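You operate a simulated robot arm through the tools that you are given. There is no shell and no other tool. Be economical: measure what you need, move in short steps, check, and stop when the job is done.

You are at the controls of a simulated robot arm. One attempt, no reset.

Task
The cover's bead has a gap: run it round again and set the cover on the steel mat.
Fine: the cover lies on the rubber disc; wind back to START first; grey arm back over the dish; the red knob stays at THICK.
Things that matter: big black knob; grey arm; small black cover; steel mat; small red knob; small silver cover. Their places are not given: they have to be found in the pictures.

The check looks at the end state, three seconds after you hand in, the way a careful person would. Anything else that was tipped, shoved, dropped, spilled or broken makes it a failure. A push-on lid holds only when it is set on centred and level and pressed home; a screw cap is set on level and turned clockwise until tight.

Robot
A 6-joint arm with a two-finger parallel gripper, fixed in place. Base frame: the origin is at the foot of the arm, x ahead of it, y to its left, z up; the work surface is at about z = 0.85. Units: m, rad, N and s.
With the tool pointing down near the work surface it reaches from about 0.24 to 0.64 m from the base axis. Its first joint turns from -1.152 to 1.152 rad. Payload 2.7 kg.
The tool frame sits at the grasp point between the pads (the TCP): z along the fingers, y along the line on which they close. The tips reach 0.023 m beyond it. The gripper opens to 0.094 m. The fingers are 0.038 m wide and 0.01 m thick; the gripper's body (0.054 by 0.096 m) begins 0.039 m behind the TCP.
Orientation is told as [roll, pitch, yaw] about the base's x, y, z axes, in that order, counted from this pose: with the fingers straight down and closing along the base's y, the tool's x points along the base's -x, its y along +y and its z along -z.

Tools
- The arm moves only by the tool jog_arm. Its argument "rows" is a list of rows, each an object (a shift or turn left out is 0, a gripper value left out holds the last) with "grip": the opening in per cent of the stroke, from 0 (shut) to 100 (fully open); "delta_pos": the shift along the tool's x, y, z in mm, a list of three; "turn": the turn, a rotation vector about the tool's x, y, z in rad, a list of three. In form: [{"grip": grip, "delta_pos": [tx, ty, tz], "turn": [wx, wy, wz]}, ...]. A call has 1 to 20 rows; each row shifts and turns the commanded pose from where the row before left it, along the tool's axes as they then stand. A row lasts 0.2 s, in which the tool goes at most 0.05 m and 0.15 rad; a call with a longer step from one row to the next is refused whole, and so is a gripper value outside its range. Where a pose cannot be reached the arm comes as near as it can. A force on the tool above 40 N (or 10 N above the force at the start of the call, whichever is more), or a blocked arm, ends the call early, and 0.2 s more pass. The fingers move at their own pace (about 0.045 m/s each) and stop on an object; they squeeze with about 42 N. The grip force told is the motor's: it shows also when the fingers shut on nothing. Time passes only in rows, and 0.2 s behind the last, so rows that do not move let the fingers close. It gives the time, the measured TCP pose, the force on the tool (base axes), the opening and the grip force at its end, in the units of the frame above (readings bear some noise).
- Cameras (640 x 400 px; columns grow to the right, rows downward): "scene" is fixed at [0.0715, -0.4253, 1.4271]; the picture's right is [0.83, -0.56, 0.00], its down [-0.27, -0.41, -0.87] and it looks along [0.49, 0.73, -0.49] (base axes); focal length 320 px, centre (320, 200). "wrist" rides on the gripper at [-0.039, 0, -0.044] in the tool frame; the picture's right is [0.00, -1.00, 0.00], its down [0.97, 0.00, -0.24] and it looks along [0.24, 0.00, 0.97] (tool axes); focal length 218 px, centre (320, 200).
- capture(camera): a new picture of that camera. It takes no simulated time.
- point_at(camera, pixels): for up to 12 pixels [column, row] of the newest picture of that camera ("zoom" is the newest enlarged one), the place [x, y, z] in the base frame of the surface seen there, good to about 0.002 m, but the place of the scene camera against the robot may be out by one fixed shift of up to 0.018 m in any direction. It takes no simulated time.
- enlarge(camera, box): a new picture of the part [left, top, right, bottom] of that camera's present view, enlarged. It takes no simulated time.
- finish_job(): hands the job in; it is judged then, once.

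Keep the steps short. Do not move on a guess: measure, check each grasp and each placing, and mend mistakes. In all there are 80 turns and 34 pictures (those below and enlarged ones count). Leave the gripper open and the arm clear of the work at the hand-in unless told otherwise, and finish with a single line.

The tools are called after "Call:" as a command line: name --argument value ..., lists and objects as JSON in quotes. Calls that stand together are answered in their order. jog_arm: Moves the arm, as the interface text tells. Its arguments: {"type":"object","properties":{"rows":{"type":"array"}},"required":["rows"]} The other tools are called the same way: capture (camera) takes a picture; point_at (camera, pixels) gives the place of the surface under pixels of a picture; enlarge (camera, box) takes an enlarged picture of a part of a camera's view; finish_job () hands the job in.

At the start:

```text
clock: 0.0
tcp_pos: [0.2997, 0.1978, 1.2253]
tcp_rot: [0.0, 0.0, 0.001]
ft_force: [0.0, -0.3, 0.0]
finger_gap: 0.0939
grip_force: 0.0
```

scene: 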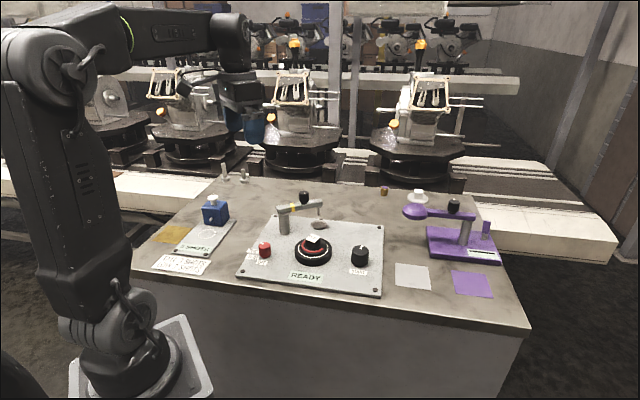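
wrist: 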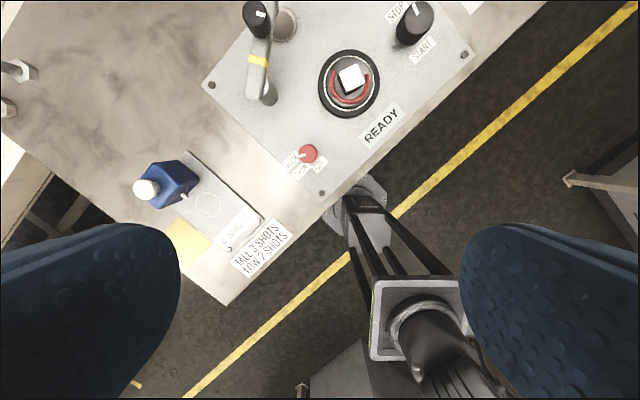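

I see a panel with a disc, a red knob, a black knob and a grey arm. I'll enlarge the view to see the details.

Call:
enlarge --camera "scene" --box '[230, 180, 390, 300]'

Call:
enlarge --camera "scene" --box '[370, 170, 530, 300]'

Call:
enlarge --camera "wrist" --box '[200, 0, 500, 200]'

Call:
enlarge --camera "scene" --box '[140, 160, 260, 290]'

```text
3.33 times, centred on (310, 240) of scene
```

zoom: 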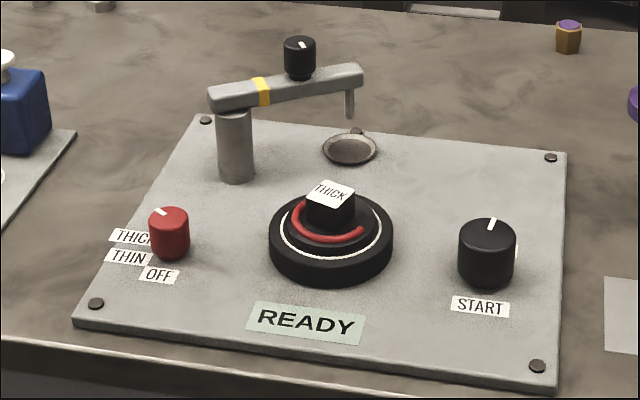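

```text
3.08 times, centred on (450, 235) of scene
```

zoom: 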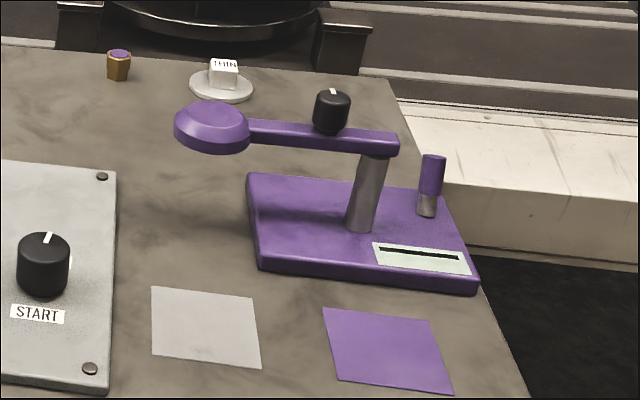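

```text
2.00 times, centred on (350, 100) of wrist
```

zoom: 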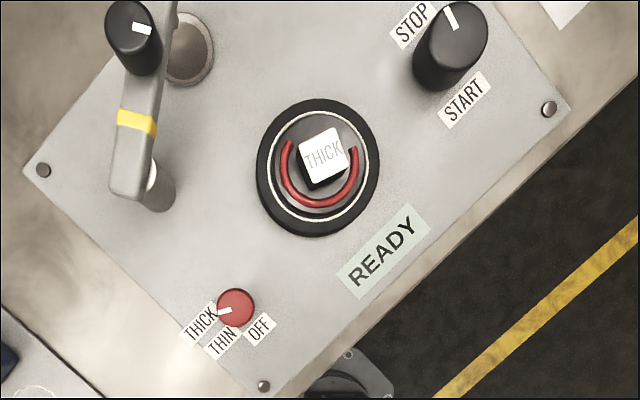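

```text
3.08 times, centred on (200, 225) of scene
```

zoom: 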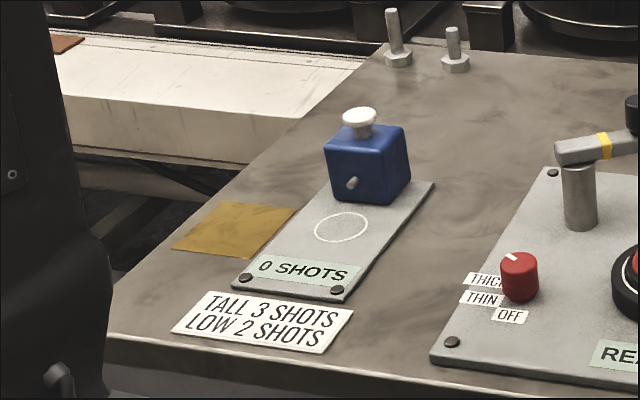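

The cover (labelled THICK) is on the disc, with the bead gap at the back. I'll measure the items in the wrist picture, plus a few in the scene.

Call:
point_at --camera "wrist" --pixels '[[414, 12], [350, 78], [306, 153], [256, 14], [258, 88], [254, 65], [285, 28], [380, 125], [349, 100], [330, 100], [322, 192], [466, 56]]'

Call:
point_at --camera "scene" --pixels '[[359, 249], [314, 237], [264, 245], [304, 192], [282, 206], [318, 200], [412, 276], [318, 225], [318, 205], [376, 288], [254, 271], [360, 243]]'

```text
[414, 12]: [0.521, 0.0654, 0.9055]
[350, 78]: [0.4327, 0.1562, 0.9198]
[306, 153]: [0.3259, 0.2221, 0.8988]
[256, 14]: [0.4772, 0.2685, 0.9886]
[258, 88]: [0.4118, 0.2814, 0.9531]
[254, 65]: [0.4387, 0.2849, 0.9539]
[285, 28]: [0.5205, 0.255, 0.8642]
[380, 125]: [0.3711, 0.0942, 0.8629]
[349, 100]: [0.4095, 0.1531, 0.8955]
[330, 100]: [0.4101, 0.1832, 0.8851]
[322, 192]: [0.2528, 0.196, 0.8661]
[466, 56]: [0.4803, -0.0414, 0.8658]
```

```text
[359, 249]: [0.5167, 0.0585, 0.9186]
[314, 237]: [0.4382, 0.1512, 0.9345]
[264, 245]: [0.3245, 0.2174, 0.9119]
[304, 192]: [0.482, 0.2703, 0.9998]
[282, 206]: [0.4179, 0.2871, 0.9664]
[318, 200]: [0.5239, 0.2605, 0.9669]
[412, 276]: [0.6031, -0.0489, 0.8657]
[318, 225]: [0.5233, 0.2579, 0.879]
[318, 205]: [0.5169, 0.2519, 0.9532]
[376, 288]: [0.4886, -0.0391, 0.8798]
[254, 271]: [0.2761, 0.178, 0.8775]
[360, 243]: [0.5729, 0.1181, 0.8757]
```

The wrist view agrees with the robot frame, and the scene camera sits about 1.3 cm too high. I'll move the wrist camera nearer to the big black knob and the disc.

Call:
jog_arm --rows '[{"delta_pos": [-40, -30, 10]}, {"delta_pos": [-40, -30, 10]}, {"delta_pos": [-40, -30, 10]}, {"delta_pos": [-25, -30, 20]}, {"delta_pos": [0, 0, 30]}, {}]'

Call:
capture --camera "wrist"

```text
refused: row 1 steps farther than a row can; nothing moved
```

```text
27 pictures are left
```

wrist: 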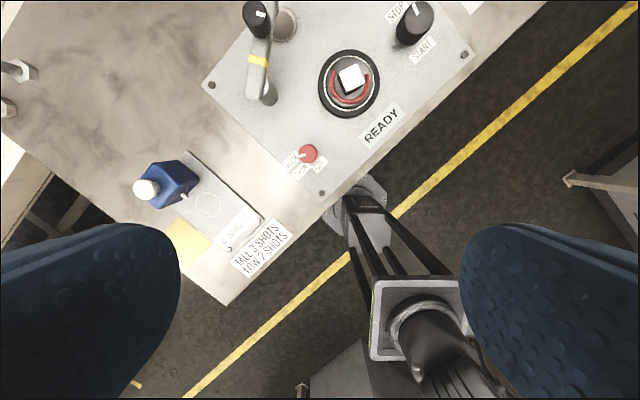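

The step was a little over the 50 mm limit, so I'll use smaller steps.

Call:
jog_arm --rows '[{"delta_pos": [-36, -30, 8]}, {"delta_pos": [-36, -30, 8]}, {"delta_pos": [-36, -30, 8]}, {"delta_pos": [-36, -30, 10]}, {"delta_pos": [-6, 0, 40]}, {}]'

Call:
capture --camera "wrist"

```text
clock: 1.4
tcp_pos: [0.4502, 0.0787, 1.15]
tcp_rot: [-0.002, 0.0, 0.002]
ft_force: [-0.6, -0.7, 0.1]
finger_gap: 0.0942
grip_force: 0.2
```

```text
26 pictures are left
```

wrist: 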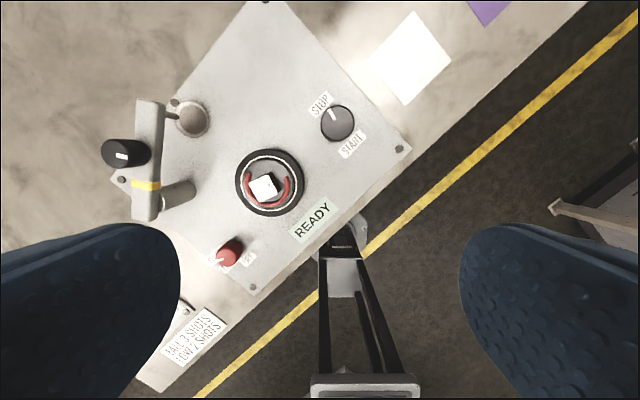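

Call:
enlarge --camera "wrist" --box '[230, 70, 430, 220]'

Call:
point_at --camera "wrist" --pixels '[[337, 123], [334, 115], [321, 104], [352, 144], [409, 58], [373, 50], [413, 13], [451, 66], [408, 105], [264, 187], [270, 182], [193, 119]]'

Call:
point_at --camera "wrist" --pixels '[[120, 153], [110, 150], [145, 185], [150, 110], [145, 215], [191, 188], [173, 102], [229, 252], [270, 215], [237, 181], [303, 182], [270, 149]]'

```text
2.67 times, centred on (330, 145) of wrist
```

zoom: 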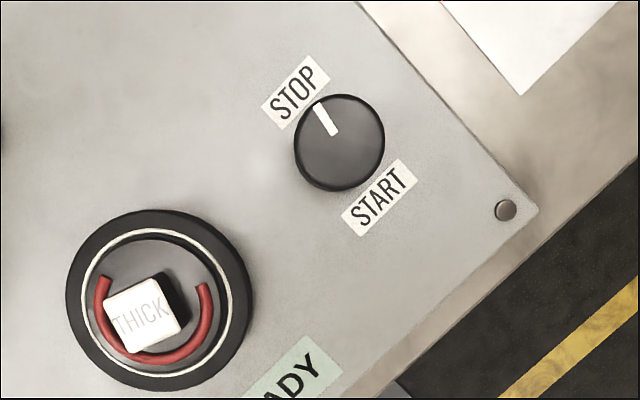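

```text
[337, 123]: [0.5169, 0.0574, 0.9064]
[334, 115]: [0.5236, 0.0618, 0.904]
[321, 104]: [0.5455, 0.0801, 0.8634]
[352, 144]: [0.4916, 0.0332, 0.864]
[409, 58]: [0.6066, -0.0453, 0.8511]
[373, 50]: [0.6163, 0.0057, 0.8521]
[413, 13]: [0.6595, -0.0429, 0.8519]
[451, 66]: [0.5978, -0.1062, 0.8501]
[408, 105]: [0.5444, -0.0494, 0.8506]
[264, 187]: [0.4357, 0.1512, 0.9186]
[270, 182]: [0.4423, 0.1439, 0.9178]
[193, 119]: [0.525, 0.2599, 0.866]
```

```text
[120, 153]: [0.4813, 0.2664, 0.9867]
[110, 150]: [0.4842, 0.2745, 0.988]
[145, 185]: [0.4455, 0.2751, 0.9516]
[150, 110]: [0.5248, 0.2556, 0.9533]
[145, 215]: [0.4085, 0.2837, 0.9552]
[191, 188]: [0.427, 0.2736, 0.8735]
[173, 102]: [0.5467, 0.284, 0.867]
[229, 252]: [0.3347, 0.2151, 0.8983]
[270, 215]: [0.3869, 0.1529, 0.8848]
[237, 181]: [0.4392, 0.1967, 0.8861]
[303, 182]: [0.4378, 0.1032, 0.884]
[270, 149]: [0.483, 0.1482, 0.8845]
```

The knob's top centre is near (0.516, 0.0575) at z 0.906, with the pointer at STOP and START half a turn away. I'll go above it first.

Call:
jog_arm --rows '[{"delta_pos": [-33, -10.5, 30]}, {"delta_pos": [-33, -10.5, 30]}, {"delta_pos": [0, 0, 45]}, {"delta_pos": [0, 0, 45]}, {"delta_pos": [0, 0, 30]}, {"delta_pos": [0, 0, 30]}, {}]'

Call:
capture --camera "wrist"

```text
clock: 3.0
tcp_pos: [0.5167, 0.0577, 0.939]
tcp_rot: [-0.001, 0.001, 0.002]
ft_force: [-0.1, -0.1, 0.5]
finger_gap: 0.094
grip_force: 0.0
```

```text
24 pictures are left
```

wrist: 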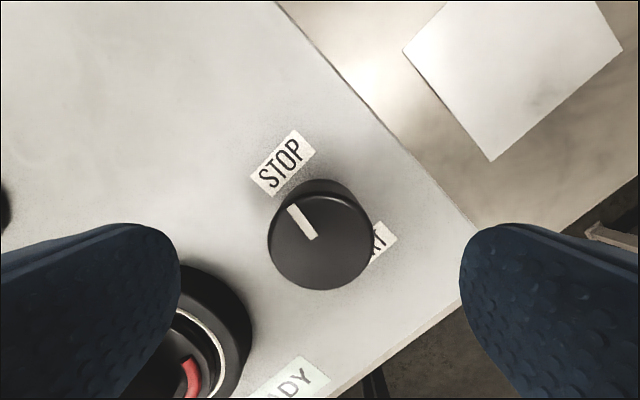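

The knob is centred between the fingers. I'll lower to z of about 0.896 and close.

Call:
jog_arm --rows '[{"delta_pos": [0, 0, 22]}, {"delta_pos": [0, 0, 21]}, {}, {"grip": 30}, {"grip": 0}, {}, {}, {}]'

```text
clock: 4.8
tcp_pos: [0.5158, 0.0571, 0.8968]
tcp_rot: [0.0, 0.0, -0.001]
ft_force: [0.4, -9.0, -1.4]
finger_gap: 0.0438
grip_force: 45.4
```

I have the knob, with a gap of 43.8 mm. I'll try a small counter-clockwise turn of 0.4 rad (tool z negative) and look.

Call:
jog_arm --rows '[{"turn": [0, 0, -0.1]}, {"turn": [0, 0, -0.1]}, {"turn": [0, 0, -0.1]}, {"turn": [0, 0, -0.1]}, {}]'

Call:
capture --camera "wrist"

```text
clock: 6.0
tcp_pos: [0.5165, 0.0577, 0.8976]
tcp_rot: [0.0, 0.001, 0.402]
ft_force: [10.4, -16.1, -11.4]
finger_gap: 0.0437
grip_force: 44.8
```

```text
23 pictures are left
```

wrist: 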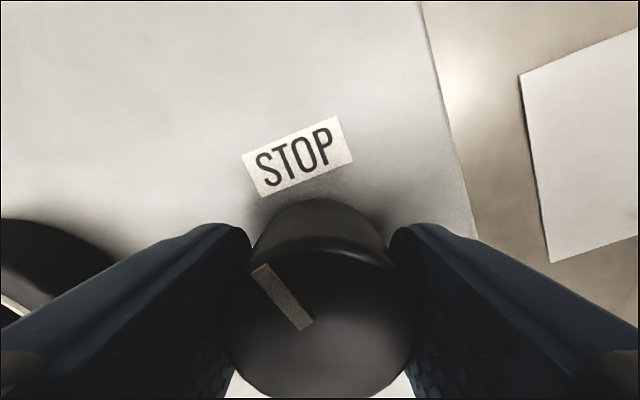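

The pointer still sits about 33° left in the picture, so the knob is turning with the gripper. I'll keep going counter-clockwise to about 1.55 rad.

Call:
jog_arm --rows '[{"turn": [0, 0, -0.1]}, {"turn": [0, 0, -0.1]}, {"turn": [0, 0, -0.1]}, {"turn": [0, 0, -0.1]}, {"turn": [0, 0, -0.1]}, {"turn": [0, 0, -0.1]}, {"turn": [0, 0, -0.1]}, {"turn": [0, 0, -0.1]}, {"turn": [0, 0, -0.1]}, {"turn": [0, 0, -0.1]}, {"turn": [0, 0, -0.1]}, {}]'

Call:
capture --camera "wrist"

Call:
enlarge --camera "scene" --box '[230, 180, 390, 300]'

```text
clock: 8.6
tcp_pos: [0.5157, 0.0564, 0.8976]
tcp_rot: [0.001, 0.0, 1.503]
ft_force: [12.2, -20.6, -16.1]
finger_gap: 0.0439
grip_force: 45.0
```

```text
22 pictures are left
```

wrist: 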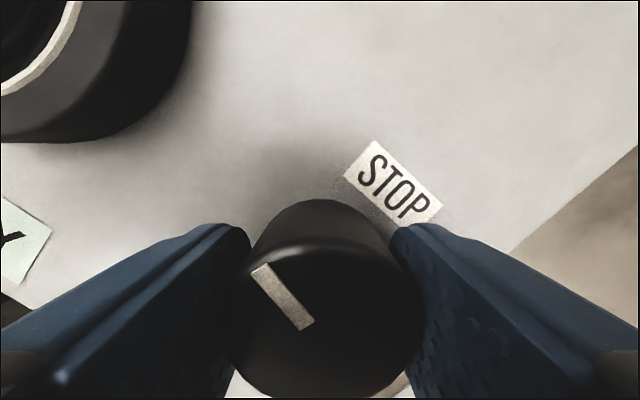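

```text
3.33 times, centred on (310, 240) of scene
```

zoom: 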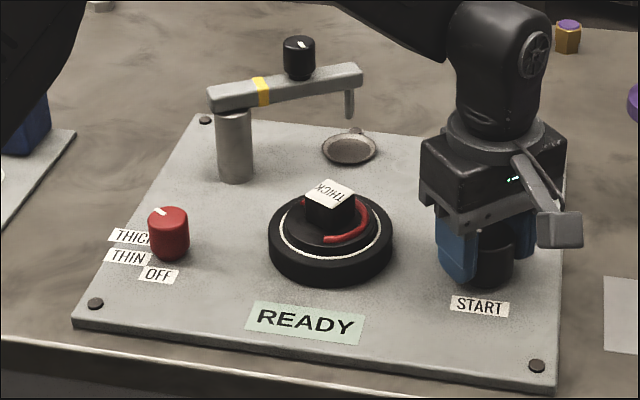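

The disc turned about twice as far as the knob, and the same way, so half a knob turn makes a full disc turn. I'll let go, rise, and check that the knob stays put.

Call:
jog_arm --rows '[{"grip": 50}, {"grip": 100}, {}, {"delta_pos": [0, 0, -22]}, {"delta_pos": [0, 0, -22]}, {}]'

Call:
capture --camera "wrist"

```text
clock: 10.0
tcp_pos: [0.5165, 0.0588, 0.9423]
tcp_rot: [-0.001, 0.001, 1.5]
ft_force: [-0.6, -0.1, 0.0]
finger_gap: 0.0944
grip_force: 0.0
```

```text
20 pictures are left
```

wrist: 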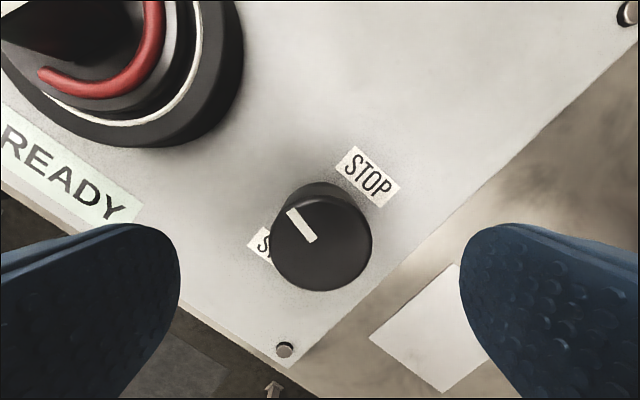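

The knob holds its place. I'll turn the tool back to yaw of about -0.2 and regrasp.

Call:
jog_arm --rows '[{"turn": [0, 0, 0.145]}, {"turn": [0, 0, 0.145]}, {"turn": [0, 0, 0.145]}, {"turn": [0, 0, 0.145]}, {"turn": [0, 0, 0.145]}, {"turn": [0, 0, 0.145]}, {"turn": [0, 0, 0.145]}, {"turn": [0, 0, 0.145]}, {"turn": [0, 0, 0.145]}, {"turn": [0, 0, 0.145]}, {"turn": [0, 0, 0.145]}, {"turn": [0, 0, 0.105]}, {}, {"delta_pos": [0, 0, 22]}, {"delta_pos": [0, 0, 22]}, {"grip": 30}, {"grip": 0}, {}, {}]'

```text
clock: 14.0
tcp_pos: [0.5152, 0.058, 0.8984]
tcp_rot: [-0.002, 0.0, -0.198]
ft_force: [-0.8, -8.8, -0.7]
finger_gap: 0.0425
grip_force: 42.8
```

Regrasped. I'll turn another 1.6 rad counter-clockwise.

Call:
jog_arm --rows '[{"turn": [0, 0, -0.1]}, {"turn": [0, 0, -0.1]}, {"turn": [0, 0, -0.1]}, {"turn": [0, 0, -0.1]}, {"turn": [0, 0, -0.1]}, {"turn": [0, 0, -0.1]}, {"turn": [0, 0, -0.1]}, {"turn": [0, 0, -0.1]}, {"turn": [0, 0, -0.1]}, {"turn": [0, 0, -0.1]}, {"turn": [0, 0, -0.1]}, {"turn": [0, 0, -0.1]}, {"turn": [0, 0, -0.1]}, {"turn": [0, 0, -0.1]}, {"turn": [0, 0, -0.1]}, {"turn": [0, 0, -0.1]}, {}]'

Call:
capture --camera "wrist"

```text
clock: 17.6
tcp_pos: [0.5165, 0.0565, 0.8987]
tcp_rot: [0.0, 0.0, 1.402]
ft_force: [-3.4, -25.2, 19.1]
finger_gap: 0.0423
grip_force: 44.5
```

```text
19 pictures are left
```

wrist: 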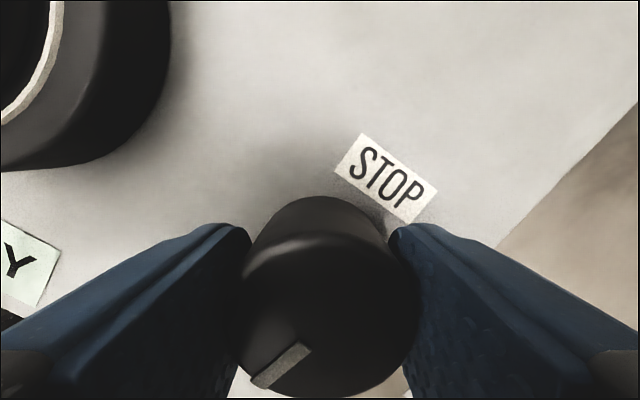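

The pointer is at roughly 206°, and START is at about 220–225°. I'll continue in small steps and watch for a stop.

Call:
jog_arm --rows '[{"turn": [0, 0, -0.06]}, {"turn": [0, 0, -0.06]}, {"turn": [0, 0, -0.06]}, {"turn": [0, 0, -0.06]}, {}]'

Call:
capture --camera "wrist"

```text
clock: 18.8
tcp_pos: [0.5172, 0.0571, 0.8978]
tcp_rot: [-0.004, 0.002, 1.64]
ft_force: [4.9, -16.5, 15.9]
finger_gap: 0.0429
grip_force: 45.0
```

```text
18 pictures are left
```

wrist: 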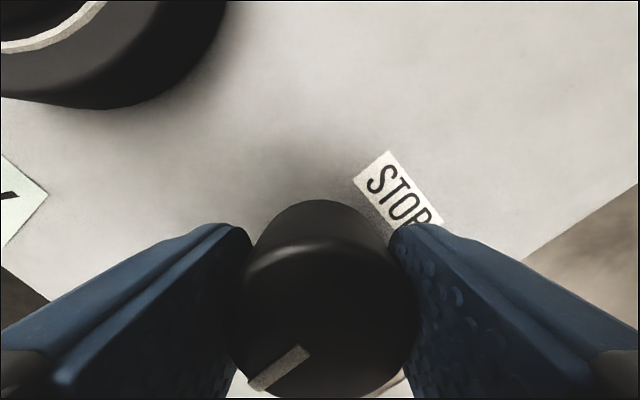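

I'm not sure of the exact pointer angle, so I'll release, rise and look at it against START.

Call:
jog_arm --rows '[{"grip": 50}, {"grip": 100}, {}, {"delta_pos": [0, 0, -45]}, {"delta_pos": [0, 0, -45]}, {"delta_pos": [0, 0, -45]}, {"delta_pos": [0, 0, -45]}, {}]'

Call:
capture --camera "wrist"

```text
clock: 20.6
tcp_pos: [0.5143, 0.057, 1.0782]
tcp_rot: [-0.001, 0.001, 1.64]
ft_force: [-0.5, -0.8, -0.4]
finger_gap: 0.0938
grip_force: 0.0
```

```text
17 pictures are left
```

wrist: 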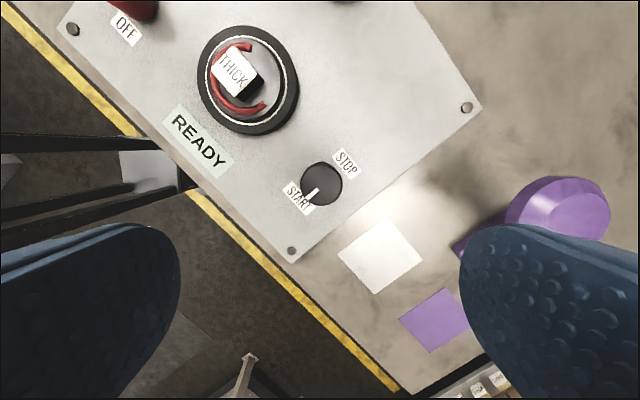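

Call:
enlarge --camera "wrist" --box '[260, 140, 380, 220]'

```text
5.00 times, centred on (320, 180) of wrist
```

zoom: 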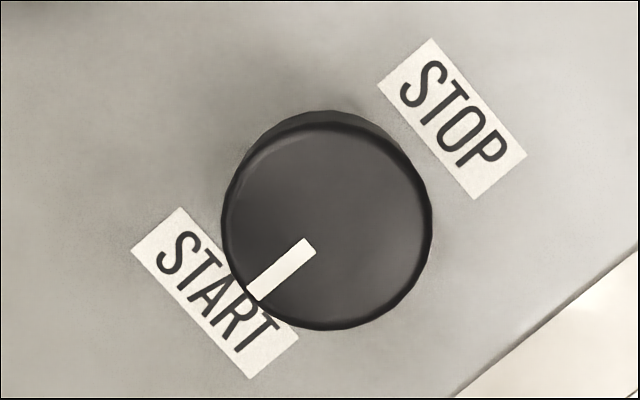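

The pointer lines up with START. Next I'll turn the tool back to yaw 0 and view the grey arm from above.

Call:
jog_arm --rows '[{"turn": [0, 0, 0.149], "delta_pos": [0, 0, -8]}, {"turn": [0, 0, 0.149]}, {"turn": [0, 0, 0.149]}, {"turn": [0, 0, 0.149]}, {"turn": [0, 0, 0.149]}, {"turn": [0, 0, 0.149]}, {"turn": [0, 0, 0.149]}, {"turn": [0, 0, 0.149]}, {"turn": [0, 0, 0.149]}, {"turn": [0, 0, 0.149]}, {"turn": [0, 0, 0.15]}, {"delta_pos": [10, 45, -10]}, {"delta_pos": [10, 45, -10]}, {"delta_pos": [10, 45, -10]}, {"delta_pos": [10, 45, -10]}, {}]'

Call:
capture --camera "wrist"

```text
clock: 24.0
tcp_pos: [0.4737, 0.2384, 1.1252]
tcp_rot: [-0.002, 0.0, 0.001]
ft_force: [0.2, 0.1, 0.0]
finger_gap: 0.0939
grip_force: 0.0
```

```text
15 pictures are left
```

wrist: 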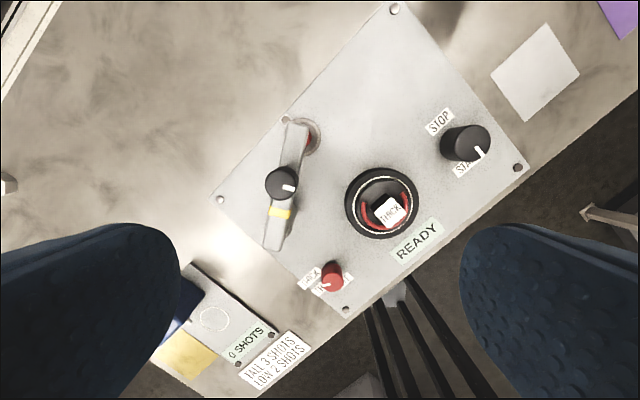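

Call:
enlarge --camera "wrist" --box '[250, 105, 430, 255]'

Call:
point_at --camera "wrist" --pixels '[[282, 182], [289, 188], [268, 180], [298, 183], [282, 168], [295, 125], [298, 140], [264, 246], [282, 246], [280, 213], [387, 206], [380, 180]]'

```text
2.67 times, centred on (340, 180) of wrist
```

zoom: 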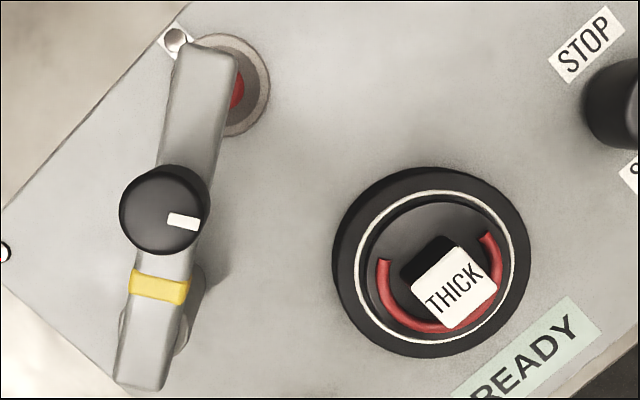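

```text
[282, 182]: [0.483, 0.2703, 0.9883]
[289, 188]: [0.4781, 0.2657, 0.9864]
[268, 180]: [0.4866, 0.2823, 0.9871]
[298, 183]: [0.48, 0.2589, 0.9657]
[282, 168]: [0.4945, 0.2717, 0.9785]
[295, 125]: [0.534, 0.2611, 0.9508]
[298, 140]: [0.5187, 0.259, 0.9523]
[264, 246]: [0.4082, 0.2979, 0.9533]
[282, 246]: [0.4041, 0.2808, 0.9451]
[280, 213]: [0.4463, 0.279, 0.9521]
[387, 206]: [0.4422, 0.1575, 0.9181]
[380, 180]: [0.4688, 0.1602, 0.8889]
```

The arm's knob is at about (0.4815, 0.271) with its top at z 0.988, and the pivot post is near (0.425, 0.286). I'll go above the knob with yaw along the arm and check.

Call:
jog_arm --rows '[{"delta_pos": [-7.8, 32.6, 20]}, {"turn": [0, 0, 0.135], "delta_pos": [0, 0, 30]}, {"turn": [0, 0, 0.135], "delta_pos": [0, 0, 30]}, {"delta_pos": [0, 0, 30]}, {}]'

Call:
capture --camera "wrist"

```text
clock: 25.2
tcp_pos: [0.4825, 0.2701, 1.0153]
tcp_rot: [-0.001, 0.0, -0.271]
ft_force: [-0.6, -0.2, 0.5]
finger_gap: 0.0941
grip_force: 0.1
```

```text
13 pictures are left
```

wrist: 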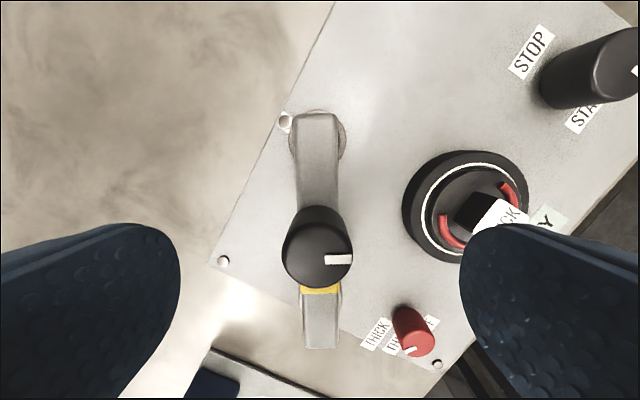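

The knob and bar are centred and aligned. I'll lower to z 0.982 and close to measure the knob.

Call:
jog_arm --rows '[{"delta_pos": [0, 0, 17]}, {"delta_pos": [0, 0, 16]}, {}, {"grip": 40}, {"grip": 20}, {"grip": 20}, {"grip": 0}, {}, {}, {}]'

```text
clock: 27.4
tcp_pos: [0.4836, 0.2703, 0.983]
tcp_rot: [0.001, -0.001, -0.269]
ft_force: [-0.3, -1.1, -1.0]
finger_gap: 0.0278
grip_force: 44.6
```

The knob is 27.8 mm wide. I'll loosen to a close cage and swing the arm clockwise by 0.4 rad about the pivot, then check.

Call:
jog_arm --rows '[{"grip": 32}, {}, {"turn": [0, 0, 0.1], "delta_pos": [0.3, -5.95, 0]}, {"turn": [0, 0, 0.1], "delta_pos": [0.3, -5.95, 0]}, {"turn": [0, 0, 0.1], "delta_pos": [0.3, -5.95, 0]}, {"turn": [0, 0, 0.1], "delta_pos": [0.3, -5.95, 0]}, {}]'

Call:
capture --camera "wrist"

```text
clock: 29.0
tcp_pos: [0.4723, 0.2498, 0.9816]
tcp_rot: [0.0, 0.0, -0.67]
ft_force: [-0.2, 1.2, -0.3]
finger_gap: 0.0305
grip_force: 0.1
```

```text
12 pictures are left
```

wrist: 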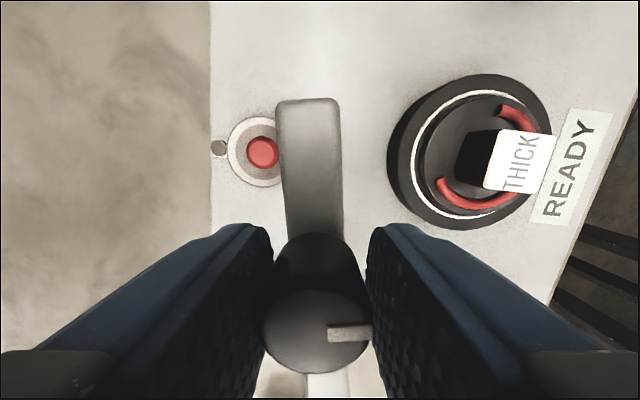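

The arm follows with almost no force. I'll swing 0.6 rad more.

Call:
jog_arm --rows '[{"turn": [0, 0, 0.1], "delta_pos": [0.3, -5.95, 0]}, {"turn": [0, 0, 0.1], "delta_pos": [0.3, -5.95, 0]}, {"turn": [0, 0, 0.1], "delta_pos": [0.3, -5.95, 0]}, {"turn": [0, 0, 0.1], "delta_pos": [0.3, -5.95, 0]}, {"turn": [0, 0, 0.1], "delta_pos": [0.3, -5.95, 0]}, {"turn": [0, 0, 0.1], "delta_pos": [0.3, -5.95, 0]}, {}]'

Call:
capture --camera "wrist"

```text
clock: 30.6
tcp_pos: [0.4427, 0.2288, 0.9828]
tcp_rot: [-0.001, 0.001, -1.269]
ft_force: [1.5, 0.1, -0.3]
finger_gap: 0.0304
grip_force: 0.4
```

```text
11 pictures are left
```

wrist: 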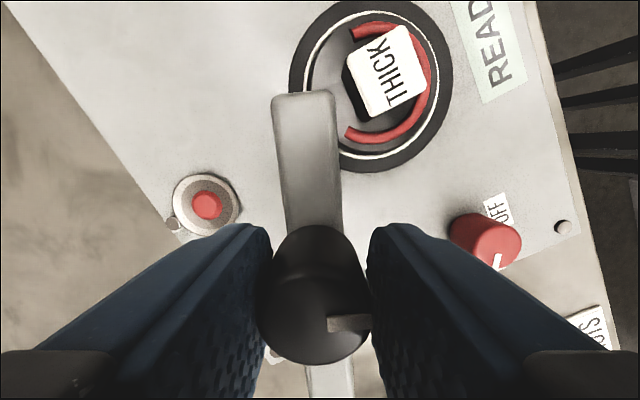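

The arm is near but still short of the disc centre-line. I'll continue gently and watch for a stop.

Call:
jog_arm --rows '[{"turn": [0, 0, 0.07], "delta_pos": [0.15, -4.15, 0]}, {"turn": [0, 0, 0.07], "delta_pos": [0.15, -4.15, 0]}, {"turn": [0, 0, 0.05], "delta_pos": [0.1, -3, 0]}, {"turn": [0, 0, 0.05], "delta_pos": [0.1, -3, 0]}, {}]'

Call:
capture --camera "wrist"

```text
clock: 31.8
tcp_pos: [0.4292, 0.2264, 0.9827]
tcp_rot: [0.001, -0.002, -1.511]
ft_force: [1.1, 0.0, -0.6]
finger_gap: 0.0309
grip_force: 0.5
```

```text
10 pictures are left
```

wrist: 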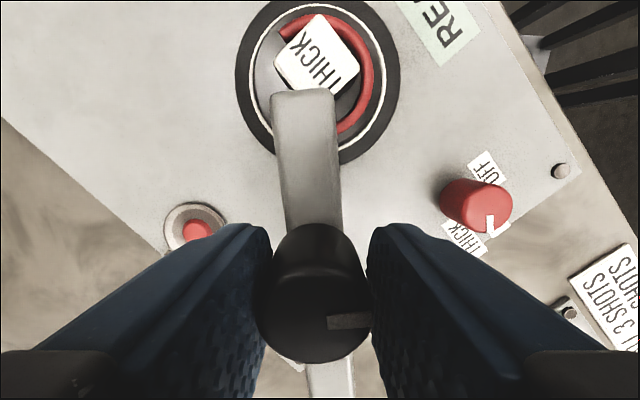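

The arm tip (column 306) lags about 0.06 rad behind the disc centre (column 318). I'll nudge it further.

Call:
jog_arm --rows '[{"turn": [0, 0, 0.03], "delta_pos": [0, -1.9, 0]}, {"turn": [0, 0, 0.03], "delta_pos": [0, -1.9, 0]}, {}]'

Call:
enlarge --camera "scene" --box '[250, 190, 370, 290]'

```text
clock: 32.6
tcp_pos: [0.426, 0.2255, 0.9817]
tcp_rot: [0.001, 0.0, -1.568]
ft_force: [2.0, 0.7, 0.8]
finger_gap: 0.0312
grip_force: 1.0
```

```text
4.00 times, centred on (310, 240) of scene
```

zoom: 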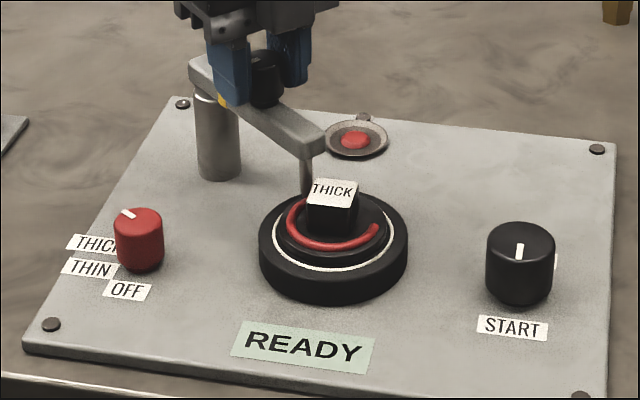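

The nozzle sits over the bead behind the handle. I'll open, rise, and move over the big knob.

Call:
jog_arm --rows '[{"grip": 60}, {"grip": 100}, {}, {"delta_pos": [0, 0, -30]}, {"delta_pos": [0, 0, -40]}, {"delta_pos": [0, 0, -20]}, {"delta_pos": [-42, 22.6, 0]}, {"delta_pos": [-42, 22.6, 0]}, {"delta_pos": [-42, 22.6, 0]}, {"delta_pos": [-42, 22.6, 0]}, {"turn": [0, 0, -0.149]}, {"turn": [0, 0, -0.149]}, {"turn": [0, 0, -0.149]}, {"turn": [0, 0, -0.149]}, {"turn": [0, 0, -0.149]}, {"turn": [0, 0, -0.149]}, {"turn": [0, 0, -0.149]}, {"turn": [0, 0, -0.149]}, {"turn": [0, 0, -0.149]}, {"turn": [0, 0, -0.149]}]'

Call:
jog_arm --rows '[{"turn": [0, 0, -0.149]}, {"turn": [0, 0, -0.149]}, {"turn": [0, 0, -0.149]}, {"turn": [0, 0, -0.149]}, {"turn": [0, 0, -0.149]}, {"turn": [0, 0, -0.149]}, {"turn": [0, 0, -0.149]}, {"turn": [0, 0, -0.149]}, {"turn": [0, 0, -0.149]}, {"turn": [0, 0, -0.149]}, {"turn": [0, 0, -0.149]}, {"turn": [0, 0, -0.05]}, {}, {}]'

```text
clock: 36.8
tcp_pos: [0.5147, 0.0592, 1.0728]
tcp_rot: [-0.001, -0.001, -0.075]
ft_force: [-0.2, 0.6, 0.5]
finger_gap: 0.0938
grip_force: 0.1
```

```text
clock: 39.8
tcp_pos: [0.5153, 0.0587, 1.0726]
tcp_rot: [0.0, 0.0, 1.611]
ft_force: [-0.5, 0.7, -0.3]
finger_gap: 0.094
grip_force: 0.1
```

I'm above the knob at yaw 1.61. I'll descend and grip.

Call:
jog_arm --rows '[{"delta_pos": [1, -1, 45]}, {"delta_pos": [0, 0, 45]}, {"delta_pos": [0, 0, 40]}, {"delta_pos": [0, 0, 25]}, {"delta_pos": [0, 0, 20]}, {}, {"grip": 30}, {"grip": 0}, {}, {}, {}]'

```text
clock: 42.2
tcp_pos: [0.5156, 0.0563, 0.8976]
tcp_rot: [0.004, 0.001, 1.612]
ft_force: [-12.7, -1.6, 3.9]
finger_gap: 0.0428
grip_force: 45.3
```

Gripped. I'll turn clockwise by 1.65 rad toward STOP, smoothly.

Call:
jog_arm --rows '[{"turn": [0, 0, 0.11]}, {"turn": [0, 0, 0.11]}, {"turn": [0, 0, 0.11]}, {"turn": [0, 0, 0.11]}, {"turn": [0, 0, 0.11]}, {"turn": [0, 0, 0.11]}, {"turn": [0, 0, 0.11]}, {"turn": [0, 0, 0.11]}, {"turn": [0, 0, 0.11]}, {"turn": [0, 0, 0.11]}, {"turn": [0, 0, 0.11]}, {"turn": [0, 0, 0.11]}, {"turn": [0, 0, 0.11]}, {"turn": [0, 0, 0.11]}, {"turn": [0, 0, 0.11]}]'

Call:
enlarge --camera "scene" --box '[250, 190, 370, 290]'

```text
clock: 45.4
tcp_pos: [0.5174, 0.0572, 0.8983]
tcp_rot: [0.0, -0.001, -0.041]
ft_force: [-5.5, -6.4, 5.4]
finger_gap: 0.0427
grip_force: 44.9
```

```text
4.00 times, centred on (310, 240) of scene
```

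zoom: 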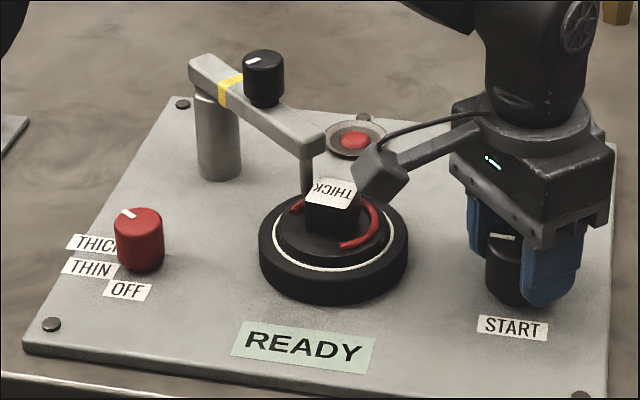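

The disc is turning under the nozzle and the gap has yet to pass it. I'll continue clockwise for 1.65 rad more.

Call:
jog_arm --rows '[{"turn": [0, 0, 0.11]}, {"turn": [0, 0, 0.11]}, {"turn": [0, 0, 0.11]}, {"turn": [0, 0, 0.11]}, {"turn": [0, 0, 0.11]}, {"turn": [0, 0, 0.11]}, {"turn": [0, 0, 0.11]}, {"turn": [0, 0, 0.11]}, {"turn": [0, 0, 0.11]}, {"turn": [0, 0, 0.11]}, {"turn": [0, 0, 0.11]}, {"turn": [0, 0, 0.11]}, {"turn": [0, 0, 0.11]}, {"turn": [0, 0, 0.11]}, {"turn": [0, 0, 0.11]}, {}]'

Call:
capture --camera "wrist"

```text
clock: 48.8
tcp_pos: [0.5163, 0.056, 0.8987]
tcp_rot: [-0.001, 0.001, -1.692]
ft_force: [-16.2, -22.1, 13.2]
finger_gap: 0.0424
grip_force: 45.0
```

```text
7 pictures are left
```

wrist: 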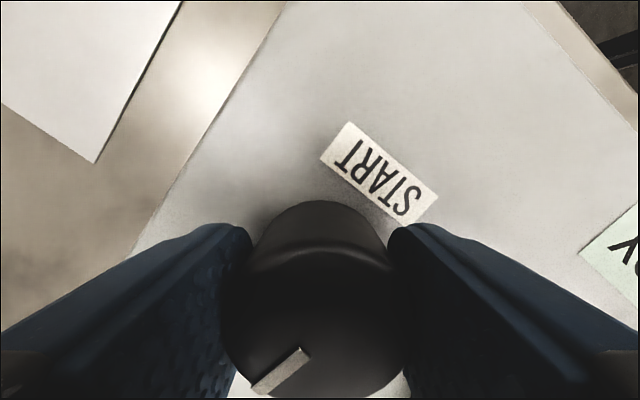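

The pointer is within about 2° of its original STOP place. I'll give it the last 0.045 rad, release and rise.

Call:
jog_arm --rows '[{"turn": [0, 0, 0.045]}, {}, {"grip": 50}, {"grip": 100}, {}, {"delta_pos": [0, 0, -45]}, {"delta_pos": [0, 0, -45]}, {"delta_pos": [0, 0, -45]}, {"delta_pos": [0, 0, -45]}, {}]'

Call:
enlarge --camera "scene" --box '[250, 190, 370, 290]'

```text
clock: 51.0
tcp_pos: [0.5167, 0.059, 1.0792]
tcp_rot: [-0.001, 0.0, -1.734]
ft_force: [-1.6, -0.5, -0.2]
finger_gap: 0.0942
grip_force: 0.1
```

```text
4.00 times, centred on (310, 240) of scene
```

zoom: 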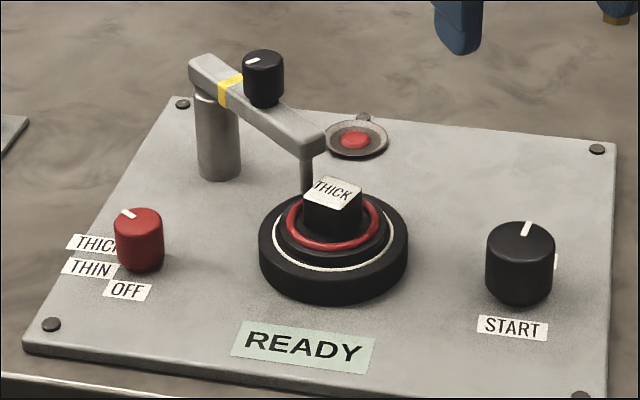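

The bead is a closed ring and the knob is at STOP. Next I'll go back to the arm's knob near (0.428, 0.226).

Call:
jog_arm --rows '[{"turn": [0, 0, -0.105]}, {"turn": [0, 0, -0.105]}, {"delta_pos": [42.7, -20.2, 0]}, {"delta_pos": [42.7, -20.2, 0]}, {"delta_pos": [42.7, -20.2, 0]}, {"delta_pos": [42.7, -20.2, 0]}, {"delta_pos": [0, 0, 40]}, {}]'

Call:
capture --camera "wrist"

```text
clock: 52.8
tcp_pos: [0.4282, 0.2244, 1.0363]
tcp_rot: [0.0, -0.001, -1.523]
ft_force: [0.3, -0.4, 1.1]
finger_gap: 0.0938
grip_force: 0.0
```

```text
5 pictures are left
```

wrist: 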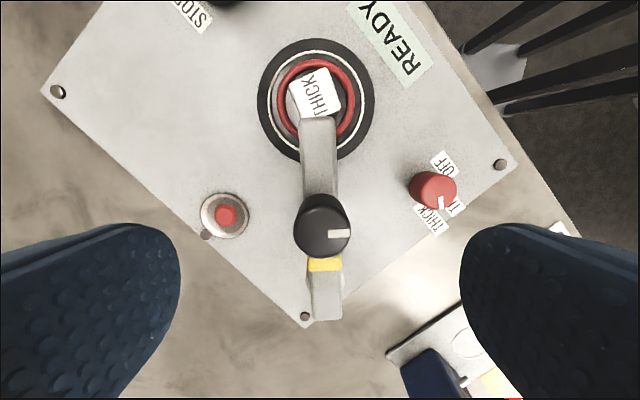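

The knob is centred and the bead looks closed. I'll lower, cage the knob, and swing the arm back over the dish.

Call:
jog_arm --rows '[{"delta_pos": [1.5, 0, 27]}, {"delta_pos": [0, 0, 27]}, {"grip": 60}, {"grip": 32}, {}, {}, {}, {"turn": [0, 0, -0.1], "delta_pos": [0.3, 5.95, 0]}, {"turn": [0, 0, -0.1], "delta_pos": [0.3, 5.95, 0]}, {"turn": [0, 0, -0.1], "delta_pos": [0.3, 5.95, 0]}, {"turn": [0, 0, -0.1], "delta_pos": [0.3, 5.95, 0]}, {"turn": [0, 0, -0.1], "delta_pos": [0.3, 5.95, 0]}, {"turn": [0, 0, -0.1], "delta_pos": [0.3, 5.95, 0]}, {"turn": [0, 0, -0.1], "delta_pos": [0.3, 5.95, 0]}, {"turn": [0, 0, -0.1], "delta_pos": [0.3, 5.95, 0]}, {"turn": [0, 0, -0.1], "delta_pos": [0.3, 5.95, 0]}, {"turn": [0, 0, -0.1], "delta_pos": [0.3, 5.95, 0]}, {"turn": [0, 0, -0.1], "delta_pos": [0.3, 5.95, 0]}, {}]'

```text
clock: 56.8
tcp_pos: [0.4794, 0.2612, 0.9844]
tcp_rot: [0.001, 0.0, -0.42]
ft_force: [-0.3, -1.3, -0.2]
finger_gap: 0.0304
grip_force: 0.5
```

Nearly there. I'll make the last 0.15 rad to the original pose, then close to centre it.

Call:
jog_arm --rows '[{"turn": [0, 0, -0.075], "delta_pos": [0.2, 4.6, 0]}, {"turn": [0, 0, -0.075], "delta_pos": [0.2, 4.6, 0]}, {}, {"grip": 0}, {}, {}]'

```text
clock: 58.2
tcp_pos: [0.4831, 0.2704, 0.9829]
tcp_rot: [0.001, 0.0, -0.272]
ft_force: [1.8, 2.1, -0.3]
finger_gap: 0.0272
grip_force: 45.1
```

The arm is back in its original pose. I'll release, rise, and view the cover from above at yaw 0.

Call:
jog_arm --rows '[{"grip": 60}, {"grip": 100}, {}, {"delta_pos": [0, 0, -30]}, {"delta_pos": [0, 0, -35]}, {"turn": [0, 0, -0.136]}, {"turn": [0, 0, -0.136]}, {"delta_pos": [15.7, -40, 0]}, {"delta_pos": [15.7, -40, 0]}, {"delta_pos": [15.7, -40, 0]}, {"delta_pos": [0, 0, 35]}, {}]'

Call:
capture --camera "wrist"

```text
clock: 60.8
tcp_pos: [0.4365, 0.1486, 1.015]
tcp_rot: [0.001, -0.001, -0.001]
ft_force: [0.0, -0.5, -0.1]
finger_gap: 0.0941
grip_force: 0.1
```

```text
4 pictures are left
```

wrist: 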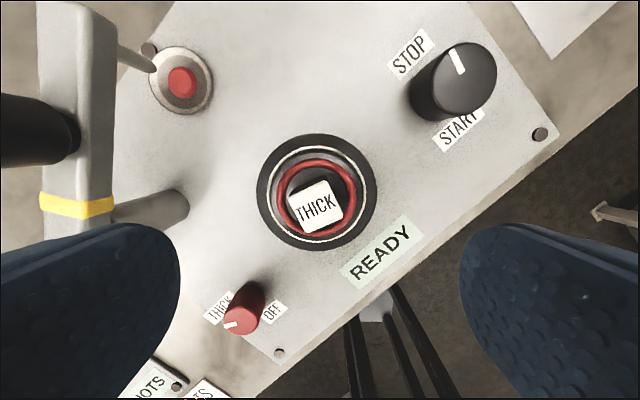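

The bead ring is closed and the cover's handle is turned about 0.5 rad. I'll measure the label corners and the bead.

Call:
point_at --camera "wrist" --pixels '[[293, 202], [324, 183], [340, 212], [307, 232], [316, 207], [281, 205], [353, 200], [331, 162], [316, 237], [315, 168], [372, 180], [533, 30]]'

Call:
enlarge --camera "wrist" --box '[250, 125, 390, 255]'

```text
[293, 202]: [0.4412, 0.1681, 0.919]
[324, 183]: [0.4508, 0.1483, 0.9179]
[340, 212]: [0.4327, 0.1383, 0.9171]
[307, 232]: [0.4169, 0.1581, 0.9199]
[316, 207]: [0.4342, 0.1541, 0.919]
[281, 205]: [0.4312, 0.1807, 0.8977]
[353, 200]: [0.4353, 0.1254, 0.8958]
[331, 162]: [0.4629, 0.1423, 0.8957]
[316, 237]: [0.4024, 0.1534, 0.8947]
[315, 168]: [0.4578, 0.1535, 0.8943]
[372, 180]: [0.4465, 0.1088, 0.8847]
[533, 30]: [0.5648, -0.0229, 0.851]
```

```text
3.08 times, centred on (320, 190) of wrist
```

zoom: 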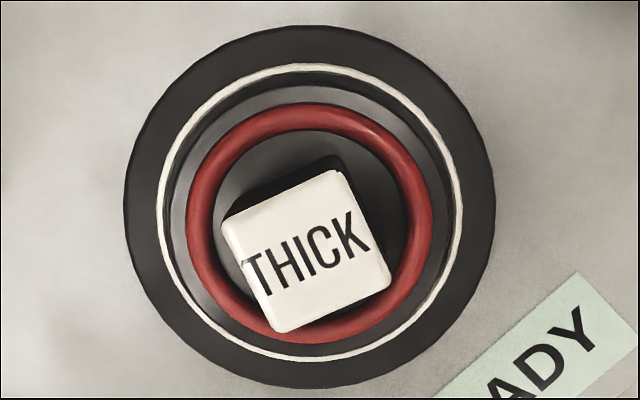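

The handle is about 22 mm square, centred at (0.435, 0.153), top at 0.918 and yaw about 0.46. The bead top is about 0.896, so I'll keep the tips at or above 0.902.

Call:
jog_arm --rows '[{"delta_pos": [1.5, 4.6, 0]}, {"turn": [0, 0, -0.115], "delta_pos": [0, 0, 15]}, {"turn": [0, 0, -0.115], "delta_pos": [0, 0, 15]}, {"turn": [0, 0, -0.115], "delta_pos": [0, 0, 15]}, {"turn": [0, 0, -0.115], "delta_pos": [0, 0, 15]}, {"delta_pos": [0, 0, 15]}, {"delta_pos": [0, 0, 14]}, {}, {}]'

```text
clock: 62.8
tcp_pos: [0.4334, 0.1553, 0.9249]
tcp_rot: [0.001, -0.001, 0.462]
ft_force: [0.0, 0.0, 0.1]
finger_gap: 0.094
grip_force: 0.1
```

In position with no contact. I'll close on the handle.

Call:
jog_arm --rows '[{"grip": 50}, {"grip": 35}, {"grip": 28}, {"grip": 20}, {"grip": 0}, {}, {}, {}]'

```text
clock: 64.6
tcp_pos: [0.4343, 0.1546, 0.9254]
tcp_rot: [0.001, 0.0, 0.459]
ft_force: [1.7, -1.0, 0.5]
finger_gap: 0.0292
grip_force: 42.2
```

The gap of 29 mm is wider than expected, so I'll check the alignment.

Call:
capture --camera "wrist"

```text
2 pictures are left
```

wrist: 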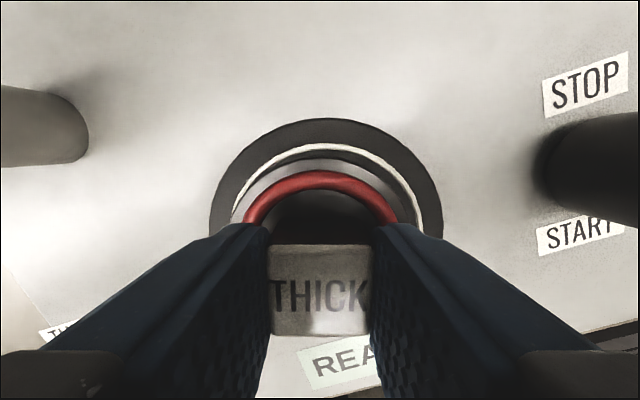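

The grip is aligned and square with the handle. Before carrying, I'll measure the purple stand near the mat (scene points read about 13 mm high) so I can keep clear.

Call:
point_at --camera "scene" --pixels '[[405, 213], [415, 203], [420, 213], [455, 205], [431, 246], [430, 224], [412, 276], [397, 263], [426, 265], [430, 289], [397, 284], [483, 256]]'

Call:
jog_arm --rows '[{"delta_pos": [0, 0, -4]}, {"delta_pos": [0, 0, -6]}, {"delta_pos": [0, 0, -15]}, {"delta_pos": [0, 0, -25]}, {"delta_pos": [0, 0, -25]}, {}]'

```text
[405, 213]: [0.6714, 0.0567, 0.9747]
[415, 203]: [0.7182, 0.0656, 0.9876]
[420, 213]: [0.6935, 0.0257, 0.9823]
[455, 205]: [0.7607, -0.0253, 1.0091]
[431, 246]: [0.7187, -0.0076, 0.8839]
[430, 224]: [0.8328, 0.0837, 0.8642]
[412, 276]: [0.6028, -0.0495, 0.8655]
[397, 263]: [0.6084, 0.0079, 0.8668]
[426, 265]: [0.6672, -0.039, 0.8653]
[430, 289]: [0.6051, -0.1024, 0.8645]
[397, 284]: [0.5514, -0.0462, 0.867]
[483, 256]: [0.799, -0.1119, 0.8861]
```

```text
clock: 66.0
tcp_pos: [0.4347, 0.1557, 0.9994]
tcp_rot: [0.001, 0.001, 0.458]
ft_force: [-0.1, -0.3, -1.7]
finger_gap: 0.029
grip_force: 41.9
```

The cover is held and lifted. I'll turn to yaw 0 and carry it above the mat centre (0.6045, -0.048), clear of the purple dome.

Call:
jog_arm --rows '[{"turn": [0, 0, 0.115]}, {"turn": [0, 0, 0.115]}, {"turn": [0, 0, 0.115]}, {"turn": [0, 0, 0.115]}, {"delta_pos": [-21.2, -25.4, 0]}, {"delta_pos": [-21.2, -25.4, 0]}, {"delta_pos": [-21.2, -25.4, 0]}, {"delta_pos": [-21.2, -25.4, 0]}, {"delta_pos": [-21.2, -25.4, 0]}, {"delta_pos": [-21.2, -25.4, 0]}, {"delta_pos": [-21.2, -25.4, 0]}, {"delta_pos": [-21.2, -25.4, 0]}, {}]'

```text
clock: 68.8
tcp_pos: [0.6047, -0.0506, 0.9989]
tcp_rot: [0.0, 0.001, -0.001]
ft_force: [-0.7, -0.2, -1.9]
finger_gap: 0.0294
grip_force: 41.8
```

I'm over the mat. I'll lower to about z 0.90, shifting y by +1.5 mm.

Call:
jog_arm --rows '[{"delta_pos": [0, 1.5, 25]}, {"delta_pos": [0, 0, 25]}, {"delta_pos": [0, 0, 20]}, {"delta_pos": [0, 0, 15]}, {"delta_pos": [0, 0, 10]}, {}]'

Call:
enlarge --camera "scene" --box '[360, 200, 480, 300]'

```text
clock: 70.2
tcp_pos: [0.6046, -0.0472, 0.9053]
tcp_rot: [-0.001, 0.001, 0.001]
ft_force: [-0.5, 0.0, -1.7]
finger_gap: 0.0291
grip_force: 41.6
```

```text
4.00 times, centred on (420, 250) of scene
```

zoom: 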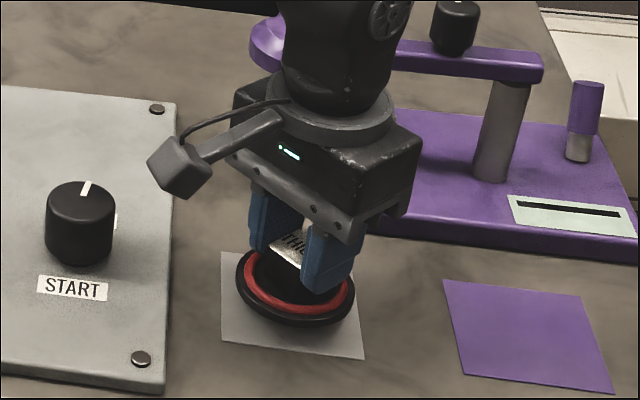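

The cover hangs level just above the mat. I'll lower in small steps until contact.

Call:
jog_arm --rows '[{"delta_pos": [0, 0, 2]}, {"delta_pos": [0, 0, 2]}, {"delta_pos": [0, 0, 2]}, {"delta_pos": [0, 0, 1]}, {"delta_pos": [0, 0, 1]}, {}]'

```text
clock: 71.6
tcp_pos: [0.6037, -0.0474, 0.8973]
tcp_rot: [0.0, 0.001, 0.0]
ft_force: [-0.7, 0.1, -1.3]
finger_gap: 0.0292
grip_force: 42.8
```

Call:
jog_arm --rows '[{"delta_pos": [0, 0, 1]}, {"delta_pos": [0, 0, 1]}, {"delta_pos": [0, 0, 1]}, {}]'

```text
clock: 72.6
tcp_pos: [0.6034, -0.0478, 0.8943]
tcp_rot: [0.001, 0.0, 0.001]
ft_force: [0.1, 0.5, -0.8]
finger_gap: 0.0292
grip_force: 42.1
```

No contact yet, so I'll keep going down 1 mm at a time.

Call:
jog_arm --rows '[{"delta_pos": [0, 0, 1]}, {"delta_pos": [0, 0, 1]}, {}]'

Call:
jog_arm --rows '[{"delta_pos": [0, 0, 1]}, {}]'

```text
clock: 73.4
tcp_pos: [0.6045, -0.0478, 0.8917]
tcp_rot: [0.001, 0.0, 0.0]
ft_force: [0.2, -0.3, -2.0]
finger_gap: 0.0291
grip_force: 42.1
```

```text
clock: 74.0
tcp_pos: [0.6031, -0.0479, 0.8913]
tcp_rot: [0.001, -0.002, 0.0]
ft_force: [-0.1, 0.1, 0.2]
finger_gap: 0.029
grip_force: 41.7
```

Call:
jog_arm --rows '[{"delta_pos": [0, 0, 1]}, {}]'

```text
clock: 74.6
tcp_pos: [0.6042, -0.048, 0.8901]
tcp_rot: [0.002, -0.003, 0.001]
ft_force: [-1.2, 0.3, 8.0]
finger_gap: 0.0292
grip_force: 41.8
```

Contact at 8 N: the cover rests on the mat. I'll open slowly and rise straight up.

Call:
jog_arm --rows '[{"grip": 35}, {"grip": 45}, {"grip": 60}, {}, {"delta_pos": [0, 0, -10]}, {"delta_pos": [0, 0, -30]}, {"delta_pos": [0, 0, -40], "grip": 100}, {"delta_pos": [0, 0, -40]}, {"delta_pos": [10, 10, -40]}, {}]'

Call:
capture --camera "wrist"

```text
clock: 76.8
tcp_pos: [0.5933, -0.0376, 1.0486]
tcp_rot: [0.0, -0.001, 0.001]
ft_force: [0.1, -0.6, 0.0]
finger_gap: 0.0941
grip_force: 0.0
```

```text
0 pictures are left
```

wrist: 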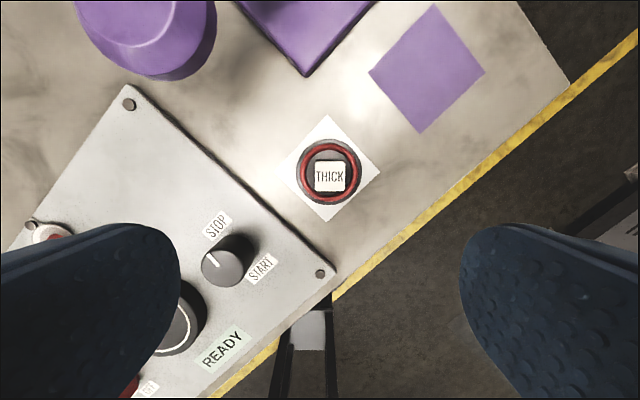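

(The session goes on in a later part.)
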